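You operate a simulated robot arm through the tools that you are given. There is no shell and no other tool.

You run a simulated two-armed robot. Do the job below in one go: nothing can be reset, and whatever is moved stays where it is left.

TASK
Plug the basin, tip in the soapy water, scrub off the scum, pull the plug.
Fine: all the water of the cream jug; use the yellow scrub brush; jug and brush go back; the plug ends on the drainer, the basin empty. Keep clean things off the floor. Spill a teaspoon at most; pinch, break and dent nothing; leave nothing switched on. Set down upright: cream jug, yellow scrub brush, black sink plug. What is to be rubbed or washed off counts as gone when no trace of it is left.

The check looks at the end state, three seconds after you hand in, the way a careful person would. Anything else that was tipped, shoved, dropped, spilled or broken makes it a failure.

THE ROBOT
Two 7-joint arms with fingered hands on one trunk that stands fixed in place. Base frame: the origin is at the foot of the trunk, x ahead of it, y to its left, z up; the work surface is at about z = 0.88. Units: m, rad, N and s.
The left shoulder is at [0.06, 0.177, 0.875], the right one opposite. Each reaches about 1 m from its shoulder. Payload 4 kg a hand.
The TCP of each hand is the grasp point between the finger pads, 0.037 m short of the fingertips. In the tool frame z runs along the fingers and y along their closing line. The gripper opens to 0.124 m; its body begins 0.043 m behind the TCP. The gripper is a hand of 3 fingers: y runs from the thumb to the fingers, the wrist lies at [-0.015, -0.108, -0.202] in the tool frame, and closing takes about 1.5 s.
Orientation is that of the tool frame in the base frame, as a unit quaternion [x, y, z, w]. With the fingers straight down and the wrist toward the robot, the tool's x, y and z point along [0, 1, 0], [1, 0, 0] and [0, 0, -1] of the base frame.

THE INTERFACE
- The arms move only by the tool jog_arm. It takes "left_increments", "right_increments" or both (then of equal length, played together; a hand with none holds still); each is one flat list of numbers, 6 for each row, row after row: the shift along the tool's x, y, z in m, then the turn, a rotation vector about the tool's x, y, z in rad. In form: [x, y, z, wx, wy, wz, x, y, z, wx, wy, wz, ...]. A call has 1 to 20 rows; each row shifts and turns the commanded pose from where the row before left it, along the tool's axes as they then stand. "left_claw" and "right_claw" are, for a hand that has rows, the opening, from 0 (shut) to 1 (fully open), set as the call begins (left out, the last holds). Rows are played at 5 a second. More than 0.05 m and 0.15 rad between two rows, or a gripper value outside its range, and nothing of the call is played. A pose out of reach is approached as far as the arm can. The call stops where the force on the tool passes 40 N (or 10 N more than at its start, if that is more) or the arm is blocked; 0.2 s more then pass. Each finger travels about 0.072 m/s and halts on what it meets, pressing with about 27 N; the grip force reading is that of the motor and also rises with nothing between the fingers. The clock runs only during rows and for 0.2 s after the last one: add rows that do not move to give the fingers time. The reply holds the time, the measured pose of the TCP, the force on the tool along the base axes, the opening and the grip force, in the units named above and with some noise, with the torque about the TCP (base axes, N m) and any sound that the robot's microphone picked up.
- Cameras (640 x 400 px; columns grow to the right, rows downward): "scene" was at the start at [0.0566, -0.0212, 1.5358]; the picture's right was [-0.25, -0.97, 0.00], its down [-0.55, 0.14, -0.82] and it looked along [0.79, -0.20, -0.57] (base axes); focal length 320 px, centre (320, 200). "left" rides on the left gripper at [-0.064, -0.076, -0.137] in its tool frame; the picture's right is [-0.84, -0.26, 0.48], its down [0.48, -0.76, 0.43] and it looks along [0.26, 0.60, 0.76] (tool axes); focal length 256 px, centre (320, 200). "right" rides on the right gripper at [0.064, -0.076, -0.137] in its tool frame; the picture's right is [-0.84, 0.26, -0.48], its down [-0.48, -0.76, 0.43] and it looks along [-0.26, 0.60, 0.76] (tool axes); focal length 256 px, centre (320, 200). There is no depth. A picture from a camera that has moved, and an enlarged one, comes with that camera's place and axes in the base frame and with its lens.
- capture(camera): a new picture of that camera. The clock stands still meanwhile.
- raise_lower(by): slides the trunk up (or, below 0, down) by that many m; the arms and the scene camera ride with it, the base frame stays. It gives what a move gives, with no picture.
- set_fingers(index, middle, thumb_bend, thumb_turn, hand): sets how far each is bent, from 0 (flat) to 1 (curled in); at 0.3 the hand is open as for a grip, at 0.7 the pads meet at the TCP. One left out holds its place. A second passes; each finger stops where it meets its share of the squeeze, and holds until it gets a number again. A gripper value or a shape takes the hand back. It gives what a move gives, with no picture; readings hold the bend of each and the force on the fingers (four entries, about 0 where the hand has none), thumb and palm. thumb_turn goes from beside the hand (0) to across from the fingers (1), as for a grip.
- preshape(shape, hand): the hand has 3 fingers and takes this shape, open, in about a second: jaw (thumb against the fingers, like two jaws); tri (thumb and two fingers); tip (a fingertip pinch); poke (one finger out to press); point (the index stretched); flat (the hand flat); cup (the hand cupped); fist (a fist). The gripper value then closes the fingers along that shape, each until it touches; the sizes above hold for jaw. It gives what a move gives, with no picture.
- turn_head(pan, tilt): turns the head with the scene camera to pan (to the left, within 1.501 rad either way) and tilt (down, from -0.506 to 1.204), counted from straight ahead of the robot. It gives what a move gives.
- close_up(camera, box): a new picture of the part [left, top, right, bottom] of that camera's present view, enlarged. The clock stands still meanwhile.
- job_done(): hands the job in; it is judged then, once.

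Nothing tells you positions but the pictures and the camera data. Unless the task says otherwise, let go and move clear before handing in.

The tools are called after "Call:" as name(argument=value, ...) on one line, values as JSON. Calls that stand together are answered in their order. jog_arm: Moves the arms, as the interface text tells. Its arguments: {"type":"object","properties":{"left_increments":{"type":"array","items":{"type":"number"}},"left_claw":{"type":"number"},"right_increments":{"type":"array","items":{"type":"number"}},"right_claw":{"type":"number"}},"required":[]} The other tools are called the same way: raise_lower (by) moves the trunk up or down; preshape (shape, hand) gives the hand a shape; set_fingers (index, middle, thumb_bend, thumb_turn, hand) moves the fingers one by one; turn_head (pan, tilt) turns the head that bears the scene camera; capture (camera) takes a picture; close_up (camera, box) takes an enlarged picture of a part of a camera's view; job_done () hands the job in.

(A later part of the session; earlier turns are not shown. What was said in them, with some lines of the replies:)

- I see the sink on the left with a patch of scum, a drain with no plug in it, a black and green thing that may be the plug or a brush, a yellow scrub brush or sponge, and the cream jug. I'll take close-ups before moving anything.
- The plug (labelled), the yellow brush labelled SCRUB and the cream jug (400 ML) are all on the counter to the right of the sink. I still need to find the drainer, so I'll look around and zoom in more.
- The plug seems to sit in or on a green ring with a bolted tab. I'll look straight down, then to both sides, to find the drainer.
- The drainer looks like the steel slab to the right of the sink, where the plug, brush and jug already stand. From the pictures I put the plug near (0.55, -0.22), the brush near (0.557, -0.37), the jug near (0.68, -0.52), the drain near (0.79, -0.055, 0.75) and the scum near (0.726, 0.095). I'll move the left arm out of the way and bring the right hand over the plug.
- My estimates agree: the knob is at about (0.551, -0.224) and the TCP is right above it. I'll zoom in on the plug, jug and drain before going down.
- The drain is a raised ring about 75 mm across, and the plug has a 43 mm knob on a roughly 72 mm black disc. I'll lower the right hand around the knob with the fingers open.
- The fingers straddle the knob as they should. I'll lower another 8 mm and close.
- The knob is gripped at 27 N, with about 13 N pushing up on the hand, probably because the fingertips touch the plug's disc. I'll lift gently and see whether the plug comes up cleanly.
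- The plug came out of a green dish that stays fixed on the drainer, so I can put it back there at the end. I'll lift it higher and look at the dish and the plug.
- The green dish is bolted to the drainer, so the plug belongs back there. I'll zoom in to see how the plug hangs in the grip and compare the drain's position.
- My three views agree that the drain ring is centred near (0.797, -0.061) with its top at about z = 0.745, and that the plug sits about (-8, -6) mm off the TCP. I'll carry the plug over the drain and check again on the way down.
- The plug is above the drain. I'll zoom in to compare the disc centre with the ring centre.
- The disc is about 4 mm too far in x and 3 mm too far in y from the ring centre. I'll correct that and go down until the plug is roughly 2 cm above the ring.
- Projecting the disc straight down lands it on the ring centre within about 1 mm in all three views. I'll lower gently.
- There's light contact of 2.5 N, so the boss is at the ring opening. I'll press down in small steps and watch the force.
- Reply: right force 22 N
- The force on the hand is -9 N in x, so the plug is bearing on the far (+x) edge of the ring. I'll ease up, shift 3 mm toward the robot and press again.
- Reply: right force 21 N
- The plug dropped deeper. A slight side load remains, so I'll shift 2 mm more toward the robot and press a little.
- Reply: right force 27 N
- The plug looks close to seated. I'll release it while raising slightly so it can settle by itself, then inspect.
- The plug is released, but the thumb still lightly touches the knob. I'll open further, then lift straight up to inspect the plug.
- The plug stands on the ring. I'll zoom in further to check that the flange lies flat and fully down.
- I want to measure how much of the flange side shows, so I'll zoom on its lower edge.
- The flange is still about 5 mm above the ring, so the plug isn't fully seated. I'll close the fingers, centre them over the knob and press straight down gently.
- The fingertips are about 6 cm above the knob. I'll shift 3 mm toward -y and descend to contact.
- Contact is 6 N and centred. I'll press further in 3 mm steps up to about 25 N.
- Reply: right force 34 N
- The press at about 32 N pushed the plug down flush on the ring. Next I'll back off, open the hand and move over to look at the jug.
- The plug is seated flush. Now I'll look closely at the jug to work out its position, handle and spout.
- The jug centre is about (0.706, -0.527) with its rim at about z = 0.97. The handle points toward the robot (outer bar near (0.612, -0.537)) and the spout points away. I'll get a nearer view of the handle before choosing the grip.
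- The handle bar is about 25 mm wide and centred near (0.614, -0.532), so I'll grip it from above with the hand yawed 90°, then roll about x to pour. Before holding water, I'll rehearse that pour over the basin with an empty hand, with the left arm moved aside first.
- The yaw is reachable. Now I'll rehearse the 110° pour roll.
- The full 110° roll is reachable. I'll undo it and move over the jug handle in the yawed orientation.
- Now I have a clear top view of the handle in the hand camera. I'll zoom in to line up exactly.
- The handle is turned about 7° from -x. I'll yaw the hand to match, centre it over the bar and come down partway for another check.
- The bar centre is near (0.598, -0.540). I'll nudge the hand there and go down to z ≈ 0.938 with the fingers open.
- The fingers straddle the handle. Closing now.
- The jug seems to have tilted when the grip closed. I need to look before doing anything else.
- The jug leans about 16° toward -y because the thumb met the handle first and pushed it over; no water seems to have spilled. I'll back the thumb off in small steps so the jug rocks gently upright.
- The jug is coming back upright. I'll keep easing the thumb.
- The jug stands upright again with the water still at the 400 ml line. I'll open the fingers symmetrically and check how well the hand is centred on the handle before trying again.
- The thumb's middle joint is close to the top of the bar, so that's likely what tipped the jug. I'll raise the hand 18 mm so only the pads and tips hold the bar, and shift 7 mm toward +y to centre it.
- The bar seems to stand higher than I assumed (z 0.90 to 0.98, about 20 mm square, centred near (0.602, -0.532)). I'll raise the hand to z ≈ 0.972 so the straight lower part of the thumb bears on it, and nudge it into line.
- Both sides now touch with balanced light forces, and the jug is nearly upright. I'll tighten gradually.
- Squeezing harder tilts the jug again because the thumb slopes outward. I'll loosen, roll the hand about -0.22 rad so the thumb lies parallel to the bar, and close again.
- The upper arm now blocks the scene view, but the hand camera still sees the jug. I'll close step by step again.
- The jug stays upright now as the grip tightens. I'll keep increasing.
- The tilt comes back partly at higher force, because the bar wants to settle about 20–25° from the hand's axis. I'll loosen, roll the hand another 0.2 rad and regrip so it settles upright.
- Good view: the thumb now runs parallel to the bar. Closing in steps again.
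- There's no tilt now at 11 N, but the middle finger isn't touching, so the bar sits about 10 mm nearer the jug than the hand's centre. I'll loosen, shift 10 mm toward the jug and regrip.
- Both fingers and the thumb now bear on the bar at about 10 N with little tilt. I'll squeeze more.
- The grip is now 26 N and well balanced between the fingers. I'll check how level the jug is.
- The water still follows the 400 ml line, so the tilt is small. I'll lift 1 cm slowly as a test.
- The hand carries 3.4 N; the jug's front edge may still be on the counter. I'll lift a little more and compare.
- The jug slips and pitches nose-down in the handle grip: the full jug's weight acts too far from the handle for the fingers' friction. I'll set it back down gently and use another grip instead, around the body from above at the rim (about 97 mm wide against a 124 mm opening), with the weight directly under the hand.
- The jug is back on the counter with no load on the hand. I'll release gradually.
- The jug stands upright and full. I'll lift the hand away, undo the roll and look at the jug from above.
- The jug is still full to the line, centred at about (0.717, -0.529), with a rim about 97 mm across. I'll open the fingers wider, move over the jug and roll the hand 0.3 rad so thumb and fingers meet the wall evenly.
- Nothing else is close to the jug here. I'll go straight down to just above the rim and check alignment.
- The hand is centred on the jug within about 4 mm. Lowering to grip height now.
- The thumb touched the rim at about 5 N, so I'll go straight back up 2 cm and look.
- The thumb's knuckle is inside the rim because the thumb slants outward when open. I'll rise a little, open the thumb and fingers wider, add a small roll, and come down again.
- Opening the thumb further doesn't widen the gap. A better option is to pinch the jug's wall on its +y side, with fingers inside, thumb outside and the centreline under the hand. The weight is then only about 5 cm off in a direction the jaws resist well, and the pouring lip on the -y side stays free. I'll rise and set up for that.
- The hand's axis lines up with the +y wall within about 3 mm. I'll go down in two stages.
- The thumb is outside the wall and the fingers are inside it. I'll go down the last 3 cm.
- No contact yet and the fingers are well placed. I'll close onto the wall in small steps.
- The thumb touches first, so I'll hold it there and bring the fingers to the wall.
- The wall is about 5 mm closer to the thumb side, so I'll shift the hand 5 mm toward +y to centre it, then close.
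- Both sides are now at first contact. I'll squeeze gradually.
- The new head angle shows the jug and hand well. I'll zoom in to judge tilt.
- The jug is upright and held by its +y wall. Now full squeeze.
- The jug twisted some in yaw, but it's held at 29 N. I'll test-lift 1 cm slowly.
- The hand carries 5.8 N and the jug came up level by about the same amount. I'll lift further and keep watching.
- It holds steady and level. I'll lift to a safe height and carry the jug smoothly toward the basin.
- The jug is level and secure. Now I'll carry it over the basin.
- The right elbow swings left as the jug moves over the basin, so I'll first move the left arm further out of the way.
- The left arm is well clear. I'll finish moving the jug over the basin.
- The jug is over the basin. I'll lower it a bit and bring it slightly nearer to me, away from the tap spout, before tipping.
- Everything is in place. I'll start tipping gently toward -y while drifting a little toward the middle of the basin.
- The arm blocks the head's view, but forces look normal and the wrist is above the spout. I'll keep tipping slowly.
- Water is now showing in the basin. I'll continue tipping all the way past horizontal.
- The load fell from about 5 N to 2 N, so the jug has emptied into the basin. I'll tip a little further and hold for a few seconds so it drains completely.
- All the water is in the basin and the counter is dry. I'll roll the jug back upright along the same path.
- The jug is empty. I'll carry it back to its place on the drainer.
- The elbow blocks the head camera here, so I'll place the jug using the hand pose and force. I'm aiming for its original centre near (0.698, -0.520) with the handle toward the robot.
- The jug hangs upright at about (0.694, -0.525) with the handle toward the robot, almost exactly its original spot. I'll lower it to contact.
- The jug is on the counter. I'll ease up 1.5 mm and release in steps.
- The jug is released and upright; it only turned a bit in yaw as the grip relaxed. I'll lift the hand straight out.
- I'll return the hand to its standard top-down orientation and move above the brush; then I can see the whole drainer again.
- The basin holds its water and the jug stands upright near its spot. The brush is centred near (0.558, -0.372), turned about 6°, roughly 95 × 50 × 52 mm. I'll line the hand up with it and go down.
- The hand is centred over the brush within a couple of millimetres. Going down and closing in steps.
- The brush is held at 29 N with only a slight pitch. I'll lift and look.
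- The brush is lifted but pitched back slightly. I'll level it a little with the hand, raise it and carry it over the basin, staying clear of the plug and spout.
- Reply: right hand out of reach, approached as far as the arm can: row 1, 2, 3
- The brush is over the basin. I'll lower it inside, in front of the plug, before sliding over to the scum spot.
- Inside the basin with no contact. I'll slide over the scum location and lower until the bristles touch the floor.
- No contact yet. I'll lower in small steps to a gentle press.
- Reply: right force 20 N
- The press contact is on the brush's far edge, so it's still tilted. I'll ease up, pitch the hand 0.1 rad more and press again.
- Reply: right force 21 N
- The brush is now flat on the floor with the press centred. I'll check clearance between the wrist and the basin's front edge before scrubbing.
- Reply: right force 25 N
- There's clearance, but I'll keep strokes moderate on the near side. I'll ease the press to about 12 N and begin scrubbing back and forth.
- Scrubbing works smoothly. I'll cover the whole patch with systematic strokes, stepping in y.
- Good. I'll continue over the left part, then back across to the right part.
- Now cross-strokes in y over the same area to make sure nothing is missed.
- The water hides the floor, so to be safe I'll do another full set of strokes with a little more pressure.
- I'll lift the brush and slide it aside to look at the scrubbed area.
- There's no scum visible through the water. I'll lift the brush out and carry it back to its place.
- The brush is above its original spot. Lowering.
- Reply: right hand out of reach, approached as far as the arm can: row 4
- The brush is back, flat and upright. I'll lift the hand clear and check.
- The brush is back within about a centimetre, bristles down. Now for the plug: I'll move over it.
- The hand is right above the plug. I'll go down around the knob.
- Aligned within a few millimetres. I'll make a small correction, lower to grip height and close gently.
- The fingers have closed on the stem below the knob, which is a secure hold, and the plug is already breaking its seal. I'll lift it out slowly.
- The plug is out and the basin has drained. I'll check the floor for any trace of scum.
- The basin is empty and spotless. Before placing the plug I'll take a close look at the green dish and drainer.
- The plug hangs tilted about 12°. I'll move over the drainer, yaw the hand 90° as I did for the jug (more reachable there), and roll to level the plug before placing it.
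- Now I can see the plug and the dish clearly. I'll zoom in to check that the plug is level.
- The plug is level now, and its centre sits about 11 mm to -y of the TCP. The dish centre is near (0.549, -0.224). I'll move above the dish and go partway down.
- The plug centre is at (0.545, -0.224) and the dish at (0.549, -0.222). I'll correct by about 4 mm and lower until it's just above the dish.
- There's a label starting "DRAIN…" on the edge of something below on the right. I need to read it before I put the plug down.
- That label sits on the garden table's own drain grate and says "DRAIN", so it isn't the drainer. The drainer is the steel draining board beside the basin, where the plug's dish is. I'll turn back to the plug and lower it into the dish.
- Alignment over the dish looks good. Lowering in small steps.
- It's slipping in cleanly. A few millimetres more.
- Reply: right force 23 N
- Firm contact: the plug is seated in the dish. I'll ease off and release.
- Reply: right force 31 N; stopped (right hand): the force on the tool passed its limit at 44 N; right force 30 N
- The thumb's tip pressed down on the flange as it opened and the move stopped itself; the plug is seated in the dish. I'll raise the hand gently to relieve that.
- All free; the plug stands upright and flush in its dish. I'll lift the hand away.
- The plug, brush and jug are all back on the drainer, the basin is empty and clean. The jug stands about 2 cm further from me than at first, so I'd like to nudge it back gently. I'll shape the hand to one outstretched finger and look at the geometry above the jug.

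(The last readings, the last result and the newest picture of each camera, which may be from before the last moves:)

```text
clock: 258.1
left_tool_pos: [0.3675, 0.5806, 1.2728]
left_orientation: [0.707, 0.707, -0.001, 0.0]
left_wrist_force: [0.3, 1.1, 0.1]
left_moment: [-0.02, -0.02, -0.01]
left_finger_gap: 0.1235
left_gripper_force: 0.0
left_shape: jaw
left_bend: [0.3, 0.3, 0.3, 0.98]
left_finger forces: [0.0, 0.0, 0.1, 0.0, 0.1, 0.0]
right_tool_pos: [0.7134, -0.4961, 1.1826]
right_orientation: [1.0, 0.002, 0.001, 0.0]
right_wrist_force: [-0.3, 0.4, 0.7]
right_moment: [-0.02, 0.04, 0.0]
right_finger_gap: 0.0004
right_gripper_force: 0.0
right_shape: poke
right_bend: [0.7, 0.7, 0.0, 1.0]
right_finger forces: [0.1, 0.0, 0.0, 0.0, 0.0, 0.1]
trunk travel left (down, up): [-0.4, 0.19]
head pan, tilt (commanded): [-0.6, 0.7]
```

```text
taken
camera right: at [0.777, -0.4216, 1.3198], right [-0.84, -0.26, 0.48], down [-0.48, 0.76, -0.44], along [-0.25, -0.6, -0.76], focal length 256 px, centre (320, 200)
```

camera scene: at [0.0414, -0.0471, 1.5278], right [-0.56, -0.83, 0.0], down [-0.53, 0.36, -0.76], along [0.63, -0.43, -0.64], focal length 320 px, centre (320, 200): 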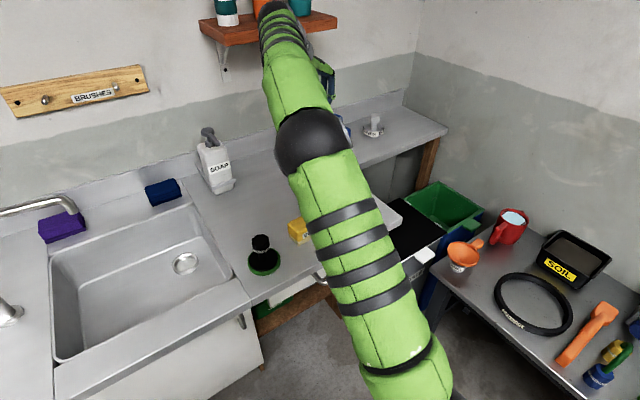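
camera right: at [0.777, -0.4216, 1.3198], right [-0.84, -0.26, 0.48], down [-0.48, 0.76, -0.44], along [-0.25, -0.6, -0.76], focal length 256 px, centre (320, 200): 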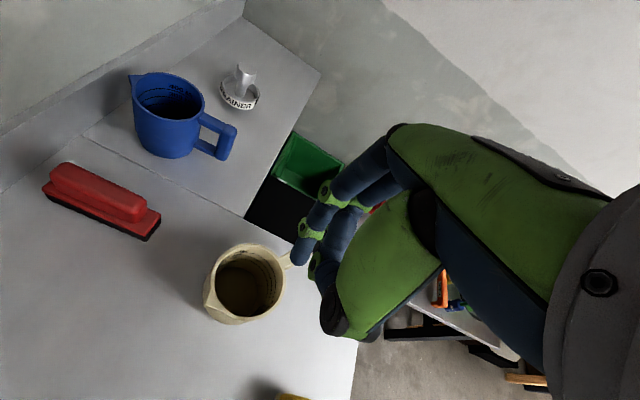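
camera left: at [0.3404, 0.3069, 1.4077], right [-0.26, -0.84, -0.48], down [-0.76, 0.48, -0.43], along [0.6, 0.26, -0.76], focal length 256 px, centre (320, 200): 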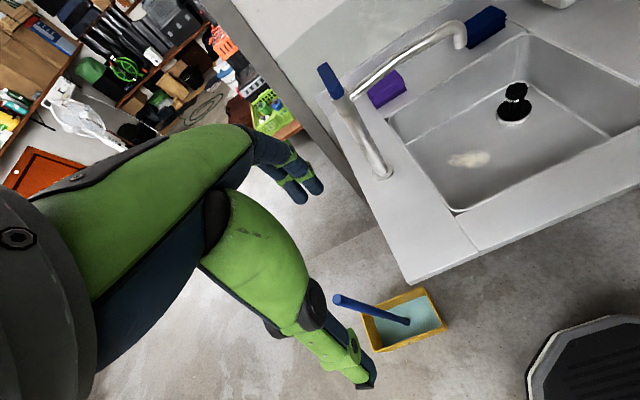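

Call:
close_up(camera="right", box=[180, 220, 360, 360])

```text
2.86 times, centred on (270, 290) of right
camera zoom: at [0.777, -0.4216, 1.3198], right [-0.84, -0.26, 0.48], down [-0.48, 0.76, -0.44], along [-0.25, -0.6, -0.76], focal length 731 px, centre (463, -57)
```

zoom: 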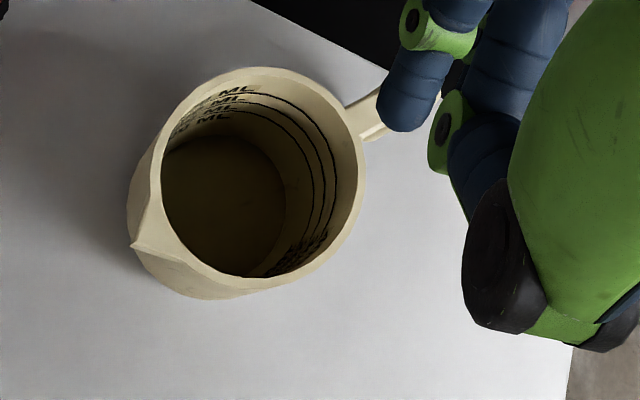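

The jug is empty and centred near (0.722, -0.513); it started near (0.700, -0.520). I'll put the two closed fingertips inside the jug and push its inner wall gently about 2 cm toward me.

Call:
jog_arm(right_increments=[0.009, 0.0155, 0.02, 0, 0, 0, 0, 0, 0.035, 0, 0, 0, 0, 0, 0.035, 0, 0, 0, 0, 0, 0.035, 0, 0, 0, 0, 0, 0.03, 0, 0, 0, 0, 0, 0, 0, 0, 0])

Call:
capture(camera="right")

Call:
turn_head(pan=-0.3, tilt=0.75)

Call:
capture(camera="scene")

```text
clock: 259.5
left_tool_pos: [0.3673, 0.5792, 1.2719]
left_orientation: [0.707, 0.707, 0.001, 0.0]
left_wrist_force: [0.2, 0.4, -0.2]
left_moment: [0.0, -0.01, -0.02]
left_finger_gap: 0.1237
left_gripper_force: 0.0
left_shape: jaw
left_bend: [0.3, 0.3, 0.3, 0.98]
left_finger forces: [0.0, 0.0, 0.0, 0.0, 0.0, 0.1]
right_tool_pos: [0.7215, -0.513, 1.0254]
right_orientation: [1.0, 0.001, 0.001, 0.002]
right_wrist_force: [0.0, 0.5, -0.3]
right_moment: [0.0, 0.0, -0.02]
right_finger_gap: 0.0
right_gripper_force: 0.0
right_shape: poke
right_bend: [0.7, 0.7, 0.0, 1.0]
right_finger forces: [0.1, 0.0, 0.0, 0.0, 0.0, 0.1]
trunk travel left (down, up): [-0.4, 0.19]
head pan, tilt (commanded): [-0.6, 0.7]
```

```text
taken
camera right: at [0.7867, -0.4376, 1.1636], right [-0.84, -0.26, 0.48], down [-0.48, 0.76, -0.44], along [-0.25, -0.6, -0.76], focal length 256 px, centre (320, 200)
```

right: 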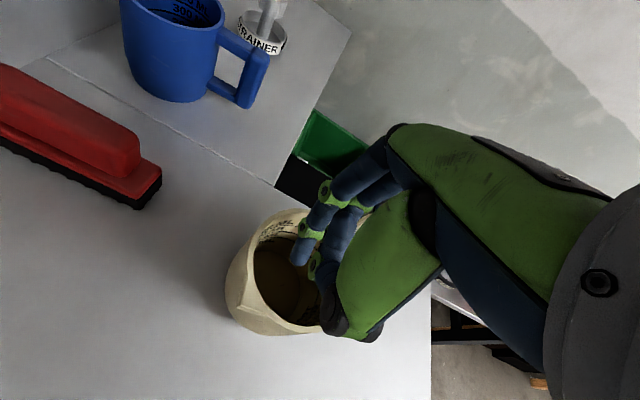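

```text
clock: 260.3
left_tool_pos: [0.3675, 0.5805, 1.2708]
left_orientation: [0.707, 0.707, -0.001, 0.0]
left_wrist_force: [-0.4, -0.5, 0.9]
left_moment: [-0.01, -0.02, 0.01]
left_finger_gap: 0.1237
left_gripper_force: 0.0
left_shape: jaw
left_bend: [0.3, 0.3, 0.3, 0.98]
left_finger forces: [0.1, 0.0, 0.0, 0.0, 0.0, 0.1]
right_tool_pos: [0.7224, -0.513, 1.0273]
right_orientation: [1.0, 0.003, 0.002, 0.001]
right_wrist_force: [0.0, 1.0, 0.7]
right_moment: [0.01, 0.0, 0.02]
right_finger_gap: 0.0
right_gripper_force: 0.2
right_shape: poke
right_bend: [0.7, 0.7, 0.0, 1.0]
right_finger forces: [0.0, 0.0, 0.1, 0.0, 0.0, 0.0]
trunk travel left (down, up): [-0.4, 0.19]
head pan, tilt (commanded): [-0.3, 0.75]
```

```text
taken
camera scene: at [0.0504, -0.0237, 1.5236], right [-0.3, -0.96, 0.0], down [-0.65, 0.2, -0.73], along [0.7, -0.22, -0.68], focal length 320 px, centre (320, 200)
```

scene: 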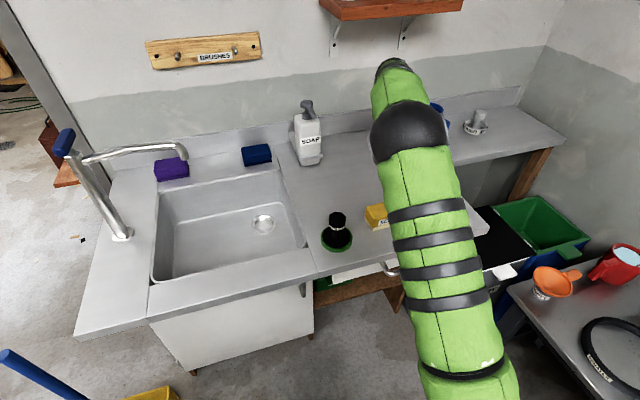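

Call:
close_up(camera="right", box=[210, 170, 450, 360])

```text
2.11 times, centred on (330, 265) of right
camera zoom: at [0.7868, -0.4376, 1.164], right [-0.84, -0.26, 0.48], down [-0.48, 0.76, -0.44], along [-0.25, -0.6, -0.76], focal length 539 px, centre (299, 63)
```

zoom: 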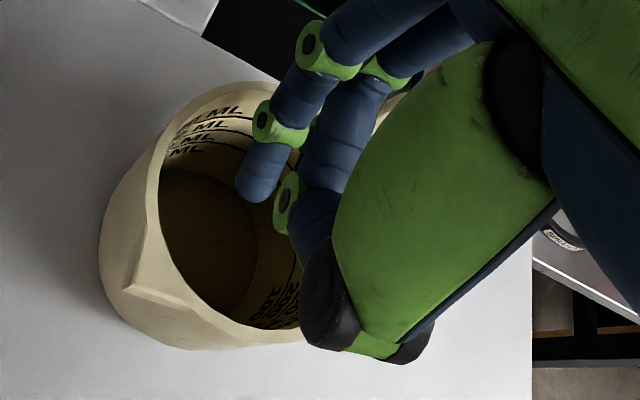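

The jug tends to tip rather than slide when pushed, so a nudge here isn't worth the risk; 2 cm from its original spot and upright is fine. I'll withdraw upward, reopen the hand and return the arm to a neutral pose.

Call:
jog_arm(right_increments=[0, 0, -0.03, 0, 0, 0, 0, 0, -0.04, 0, 0, 0, 0, 0, -0.04, 0, 0, 0, 0, 0, -0.04, 0, 0, 0, 0, 0, -0.03, 0, 0, 0, 0, 0, 0, 0, 0, 0])

Call:
preshape(hand="right", shape="jaw")

Call:
jog_arm(right_increments=[0, 0, 0, 0, 0, -0.1428, 0, 0, 0, 0, 0, -0.1428, 0, 0, 0, 0, 0, -0.1428, 0, 0, 0, 0, 0, -0.1428, 0, 0, 0, 0, 0, -0.1428, 0, 0, 0, 0, 0, -0.1428, 0, 0, 0, 0, 0, -0.1428, 0, 0, 0, 0, 0, -0.1428, 0, 0, 0, 0, 0, -0.1428, 0, 0, 0, 0, 0, -0.1428, 0, 0, 0, 0, 0, -0.1428, 0.01, -0.03, -0.005, 0, 0, 0, 0.01, -0.03, -0.005, 0, 0, 0, 0.01, -0.03, -0.005, 0, 0, 0, 0.01, -0.03, -0.005, 0, 0, 0, 0.01, -0.03, -0.005, 0, 0, 0, 0.01, -0.03, -0.005, 0, 0, 0, 0, 0, 0, 0, 0, 0])

Call:
turn_head(pan=-0.25, tilt=0.75)

Call:
capture(camera="scene")

Call:
capture(camera="right")

```text
clock: 261.7
left_tool_pos: [0.3677, 0.5816, 1.2717]
left_orientation: [0.707, 0.707, 0.0, 0.001]
left_wrist_force: [-0.6, -0.2, 0.1]
left_moment: [-0.02, -0.01, 0.0]
left_finger_gap: 0.1235
left_gripper_force: 0.0
left_shape: jaw
left_bend: [0.3, 0.3, 0.3, 0.98]
left_finger forces: [0.0, 0.1, 0.1, 0.1, 0.0, 0.0]
right_tool_pos: [0.7212, -0.5161, 1.2065]
right_orientation: [1.0, 0.002, 0.002, 0.0]
right_wrist_force: [-0.7, -0.2, 0.6]
right_moment: [-0.02, 0.05, -0.03]
right_finger_gap: 0.0
right_gripper_force: 0.1
right_shape: poke
right_bend: [0.7, 0.7, 0.0, 1.0]
right_finger forces: [0.0, 0.1, 0.0, 0.0, 0.1, 0.1]
trunk travel left (down, up): [-0.4, 0.19]
head pan, tilt (commanded): [-0.3, 0.75]
```

```text
clock: 262.6
left_tool_pos: [0.3666, 0.5802, 1.2715]
left_orientation: [0.707, 0.707, -0.001, -0.001]
left_wrist_force: [0.0, -0.2, 0.3]
left_moment: [-0.02, -0.01, -0.01]
left_finger_gap: 0.1239
left_gripper_force: 0.1
left_shape: jaw
left_bend: [0.3, 0.3, 0.3, 0.98]
left_finger forces: [0.1, 0.1, 0.2, 0.0, 0.0, 0.0]
right_tool_pos: [0.721, -0.5166, 1.2071]
right_orientation: [1.0, 0.002, 0.002, 0.001]
right_wrist_force: [-0.1, -0.3, -0.6]
right_moment: [0.01, -0.01, 0.0]
right_finger_gap: 0.1242
right_gripper_force: 0.1
right_shape: jaw
right_bend: [0.3, 0.3, 0.3, 0.98]
right_finger forces: [0.1, 0.1, 0.0, 0.0, 0.0, 0.0]
trunk travel left (down, up): [-0.4, 0.19]
head pan, tilt (commanded): [-0.3, 0.75]
```

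```text
clock: 266.4
left_tool_pos: [0.3672, 0.5809, 1.2722]
left_orientation: [0.707, 0.707, 0.0, 0.0]
left_wrist_force: [-0.5, 0.1, -0.2]
left_moment: [-0.02, 0.0, 0.0]
left_finger_gap: 0.1237
left_gripper_force: 0.0
left_shape: jaw
left_bend: [0.3, 0.3, 0.3, 0.98]
left_finger forces: [0.0, 0.0, 0.1, 0.0, 0.0, 0.0]
right_tool_pos: [0.5421, -0.4544, 1.2362]
right_orientation: [0.706, 0.708, 0.0, 0.001]
right_wrist_force: [0.2, -0.3, 0.5]
right_moment: [0.01, 0.0, -0.01]
right_finger_gap: 0.1237
right_gripper_force: 0.0
right_shape: jaw
right_bend: [0.3, 0.3, 0.3, 0.98]
right_finger forces: [0.1, 0.0, 0.0, 0.0, 0.1, 0.1]
trunk travel left (down, up): [-0.4, 0.19]
head pan, tilt (commanded): [-0.3, 0.75]
```

```text
clock: 267.1
left_tool_pos: [0.367, 0.5809, 1.2723]
left_orientation: [0.707, 0.707, 0.0, 0.001]
left_wrist_force: [-0.8, 0.4, -0.5]
left_moment: [0.0, 0.02, -0.01]
left_finger_gap: 0.1236
left_gripper_force: 0.0
left_shape: jaw
left_bend: [0.3, 0.3, 0.3, 0.98]
left_finger forces: [0.0, 0.1, 0.0, 0.1, 0.0, 0.0]
right_tool_pos: [0.5411, -0.4557, 1.2362]
right_orientation: [0.706, 0.708, 0.001, 0.001]
right_wrist_force: [0.1, -0.3, 0.3]
right_moment: [-0.04, -0.02, 0.01]
right_finger_gap: 0.1241
right_gripper_force: 0.0
right_shape: jaw
right_bend: [0.3, 0.3, 0.3, 0.98]
right_finger forces: [0.1, 0.0, 0.0, 0.1, 0.0, 0.0]
trunk travel left (down, up): [-0.4, 0.19]
head pan, tilt (commanded): [-0.25, 0.75]
```

```text
taken
camera scene: at [0.0515, -0.0197, 1.5236], right [-0.25, -0.97, 0.0], down [-0.66, 0.17, -0.73], along [0.71, -0.18, -0.68], focal length 320 px, centre (320, 200)
```

scene: 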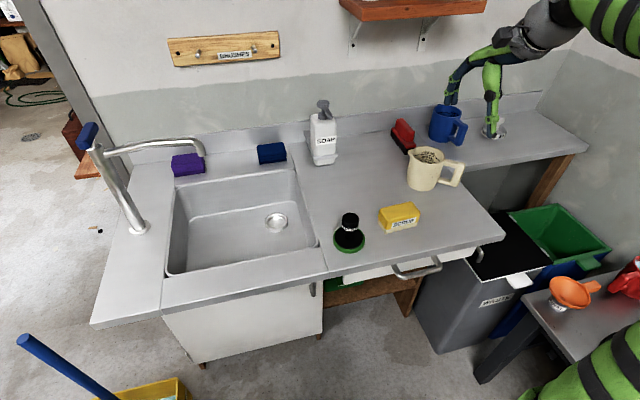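

```text
taken
camera right: at [0.4653, -0.3918, 1.3735], right [0.26, -0.84, 0.48], down [-0.76, -0.49, -0.44], along [0.6, -0.25, -0.76], focal length 256 px, centre (320, 200)
```

right: 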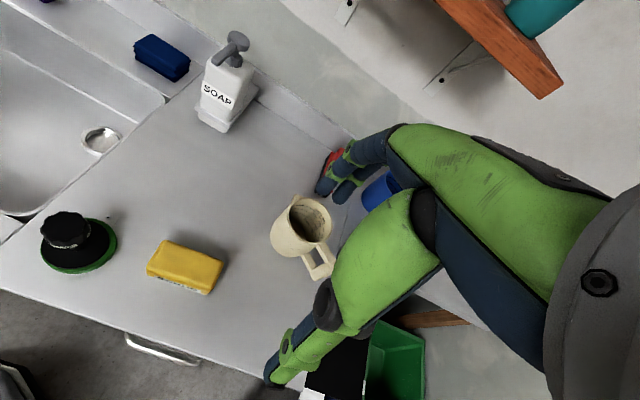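

Everything looks in order. I'll do a last close inspection of the drainer, jug, basin and ledges for drips or leftovers.

Call:
close_up(camera="scene", box=[300, 110, 510, 280])

Call:
close_up(camera="scene", box=[395, 130, 475, 200])

Call:
close_up(camera="scene", box=[90, 140, 340, 340])

Call:
close_up(camera="right", box=[250, 180, 350, 290])

```text
2.35 times, centred on (405, 195) of scene
camera zoom: at [0.0515, -0.0197, 1.5236], right [-0.25, -0.97, 0.0], down [-0.66, 0.17, -0.73], along [0.71, -0.18, -0.68], focal length 753 px, centre (120, 212)
```

zoom: 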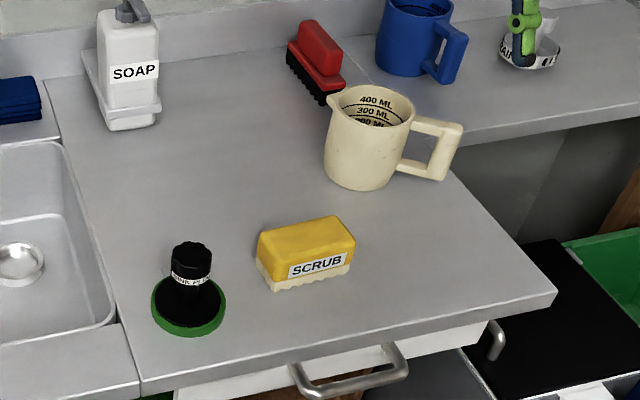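

```text
5.71 times, centred on (435, 165) of scene
camera zoom: at [0.0515, -0.0197, 1.5236], right [-0.25, -0.97, 0.0], down [-0.66, 0.17, -0.73], along [0.71, -0.18, -0.68], focal length 1829 px, centre (-337, 400)
```

zoom: 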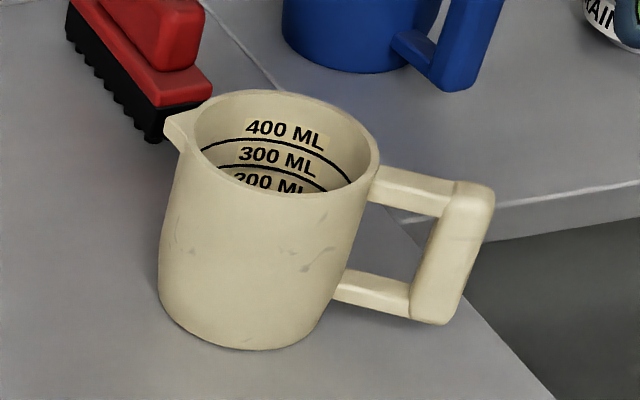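

```text
2.00 times, centred on (215, 240) of scene
camera zoom: at [0.0515, -0.0197, 1.5236], right [-0.25, -0.97, 0.0], down [-0.66, 0.17, -0.73], along [0.71, -0.18, -0.68], focal length 640 px, centre (530, 120)
```

zoom: 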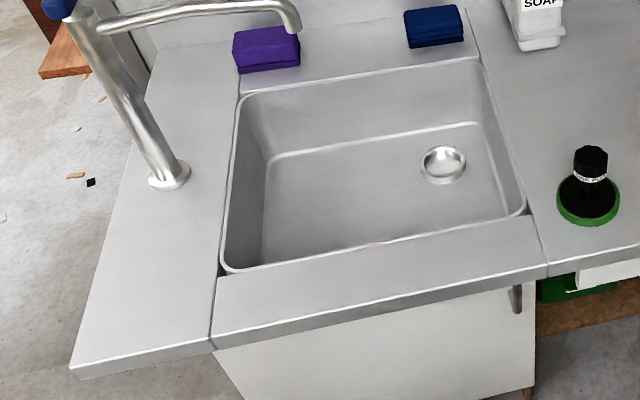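

```text
3.64 times, centred on (300, 235) of right
camera zoom: at [0.4653, -0.3918, 1.3735], right [0.26, -0.84, 0.48], down [-0.76, -0.49, -0.44], along [0.6, -0.25, -0.76], focal length 931 px, centre (393, 73)
```

zoom: 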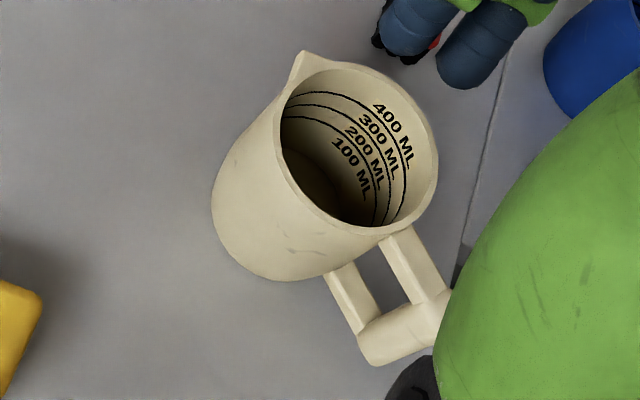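

The plug went in, the soapy water was tipped in and the scum was scrubbed off, and I then pulled the plug. The basin is empty with no trace of scum.

- **Jug:** empty and upright, about 2 cm from its starting spot, with the handle turned about 40° from how it stood.
- **Brush:** back bristles-down, about 1 cm from where it started.
- **Plug:** upright in its green dish on the drainer.
- **Surroundings:** I see no spill, the tap was never touched, and both hands are clear.

I'm handing in.

Call:
job_done()

```text
The job is handed in.
```

I handed the job in. The basin is empty and the scum is gone, with no trace left on the floor in the last close-up views.

- **Water:** all of the cream jug's water went into the plugged basin. I saw no spill on the counters in the last close-ups.
- **Jug:** it is empty and upright on the drainer, about 2 cm from where it started. Its handle is turned about 40° from its original direction. I left it because the jug tends to tip rather than slide when pushed.
- **Jug grips:** two early attempts to hold it by the handle tilted the full jug. The water stayed at the 400 ml line and the jug was set back upright each time.
- **Brush:** it is back bristles-down, about 1 cm from its starting spot.
- **Plug:** it stands upright in its green dish on the steel slab beside the basin. I took that slab to be the drainer, since nothing there is labelled as one.
- **Force on the plug:** while I was letting go, the thumb pressed down on the plug's rim and the move stopped itself at 44 N. I saw no damage.

The tap was never touched, nothing is switched on, and both hands are clear of everything.
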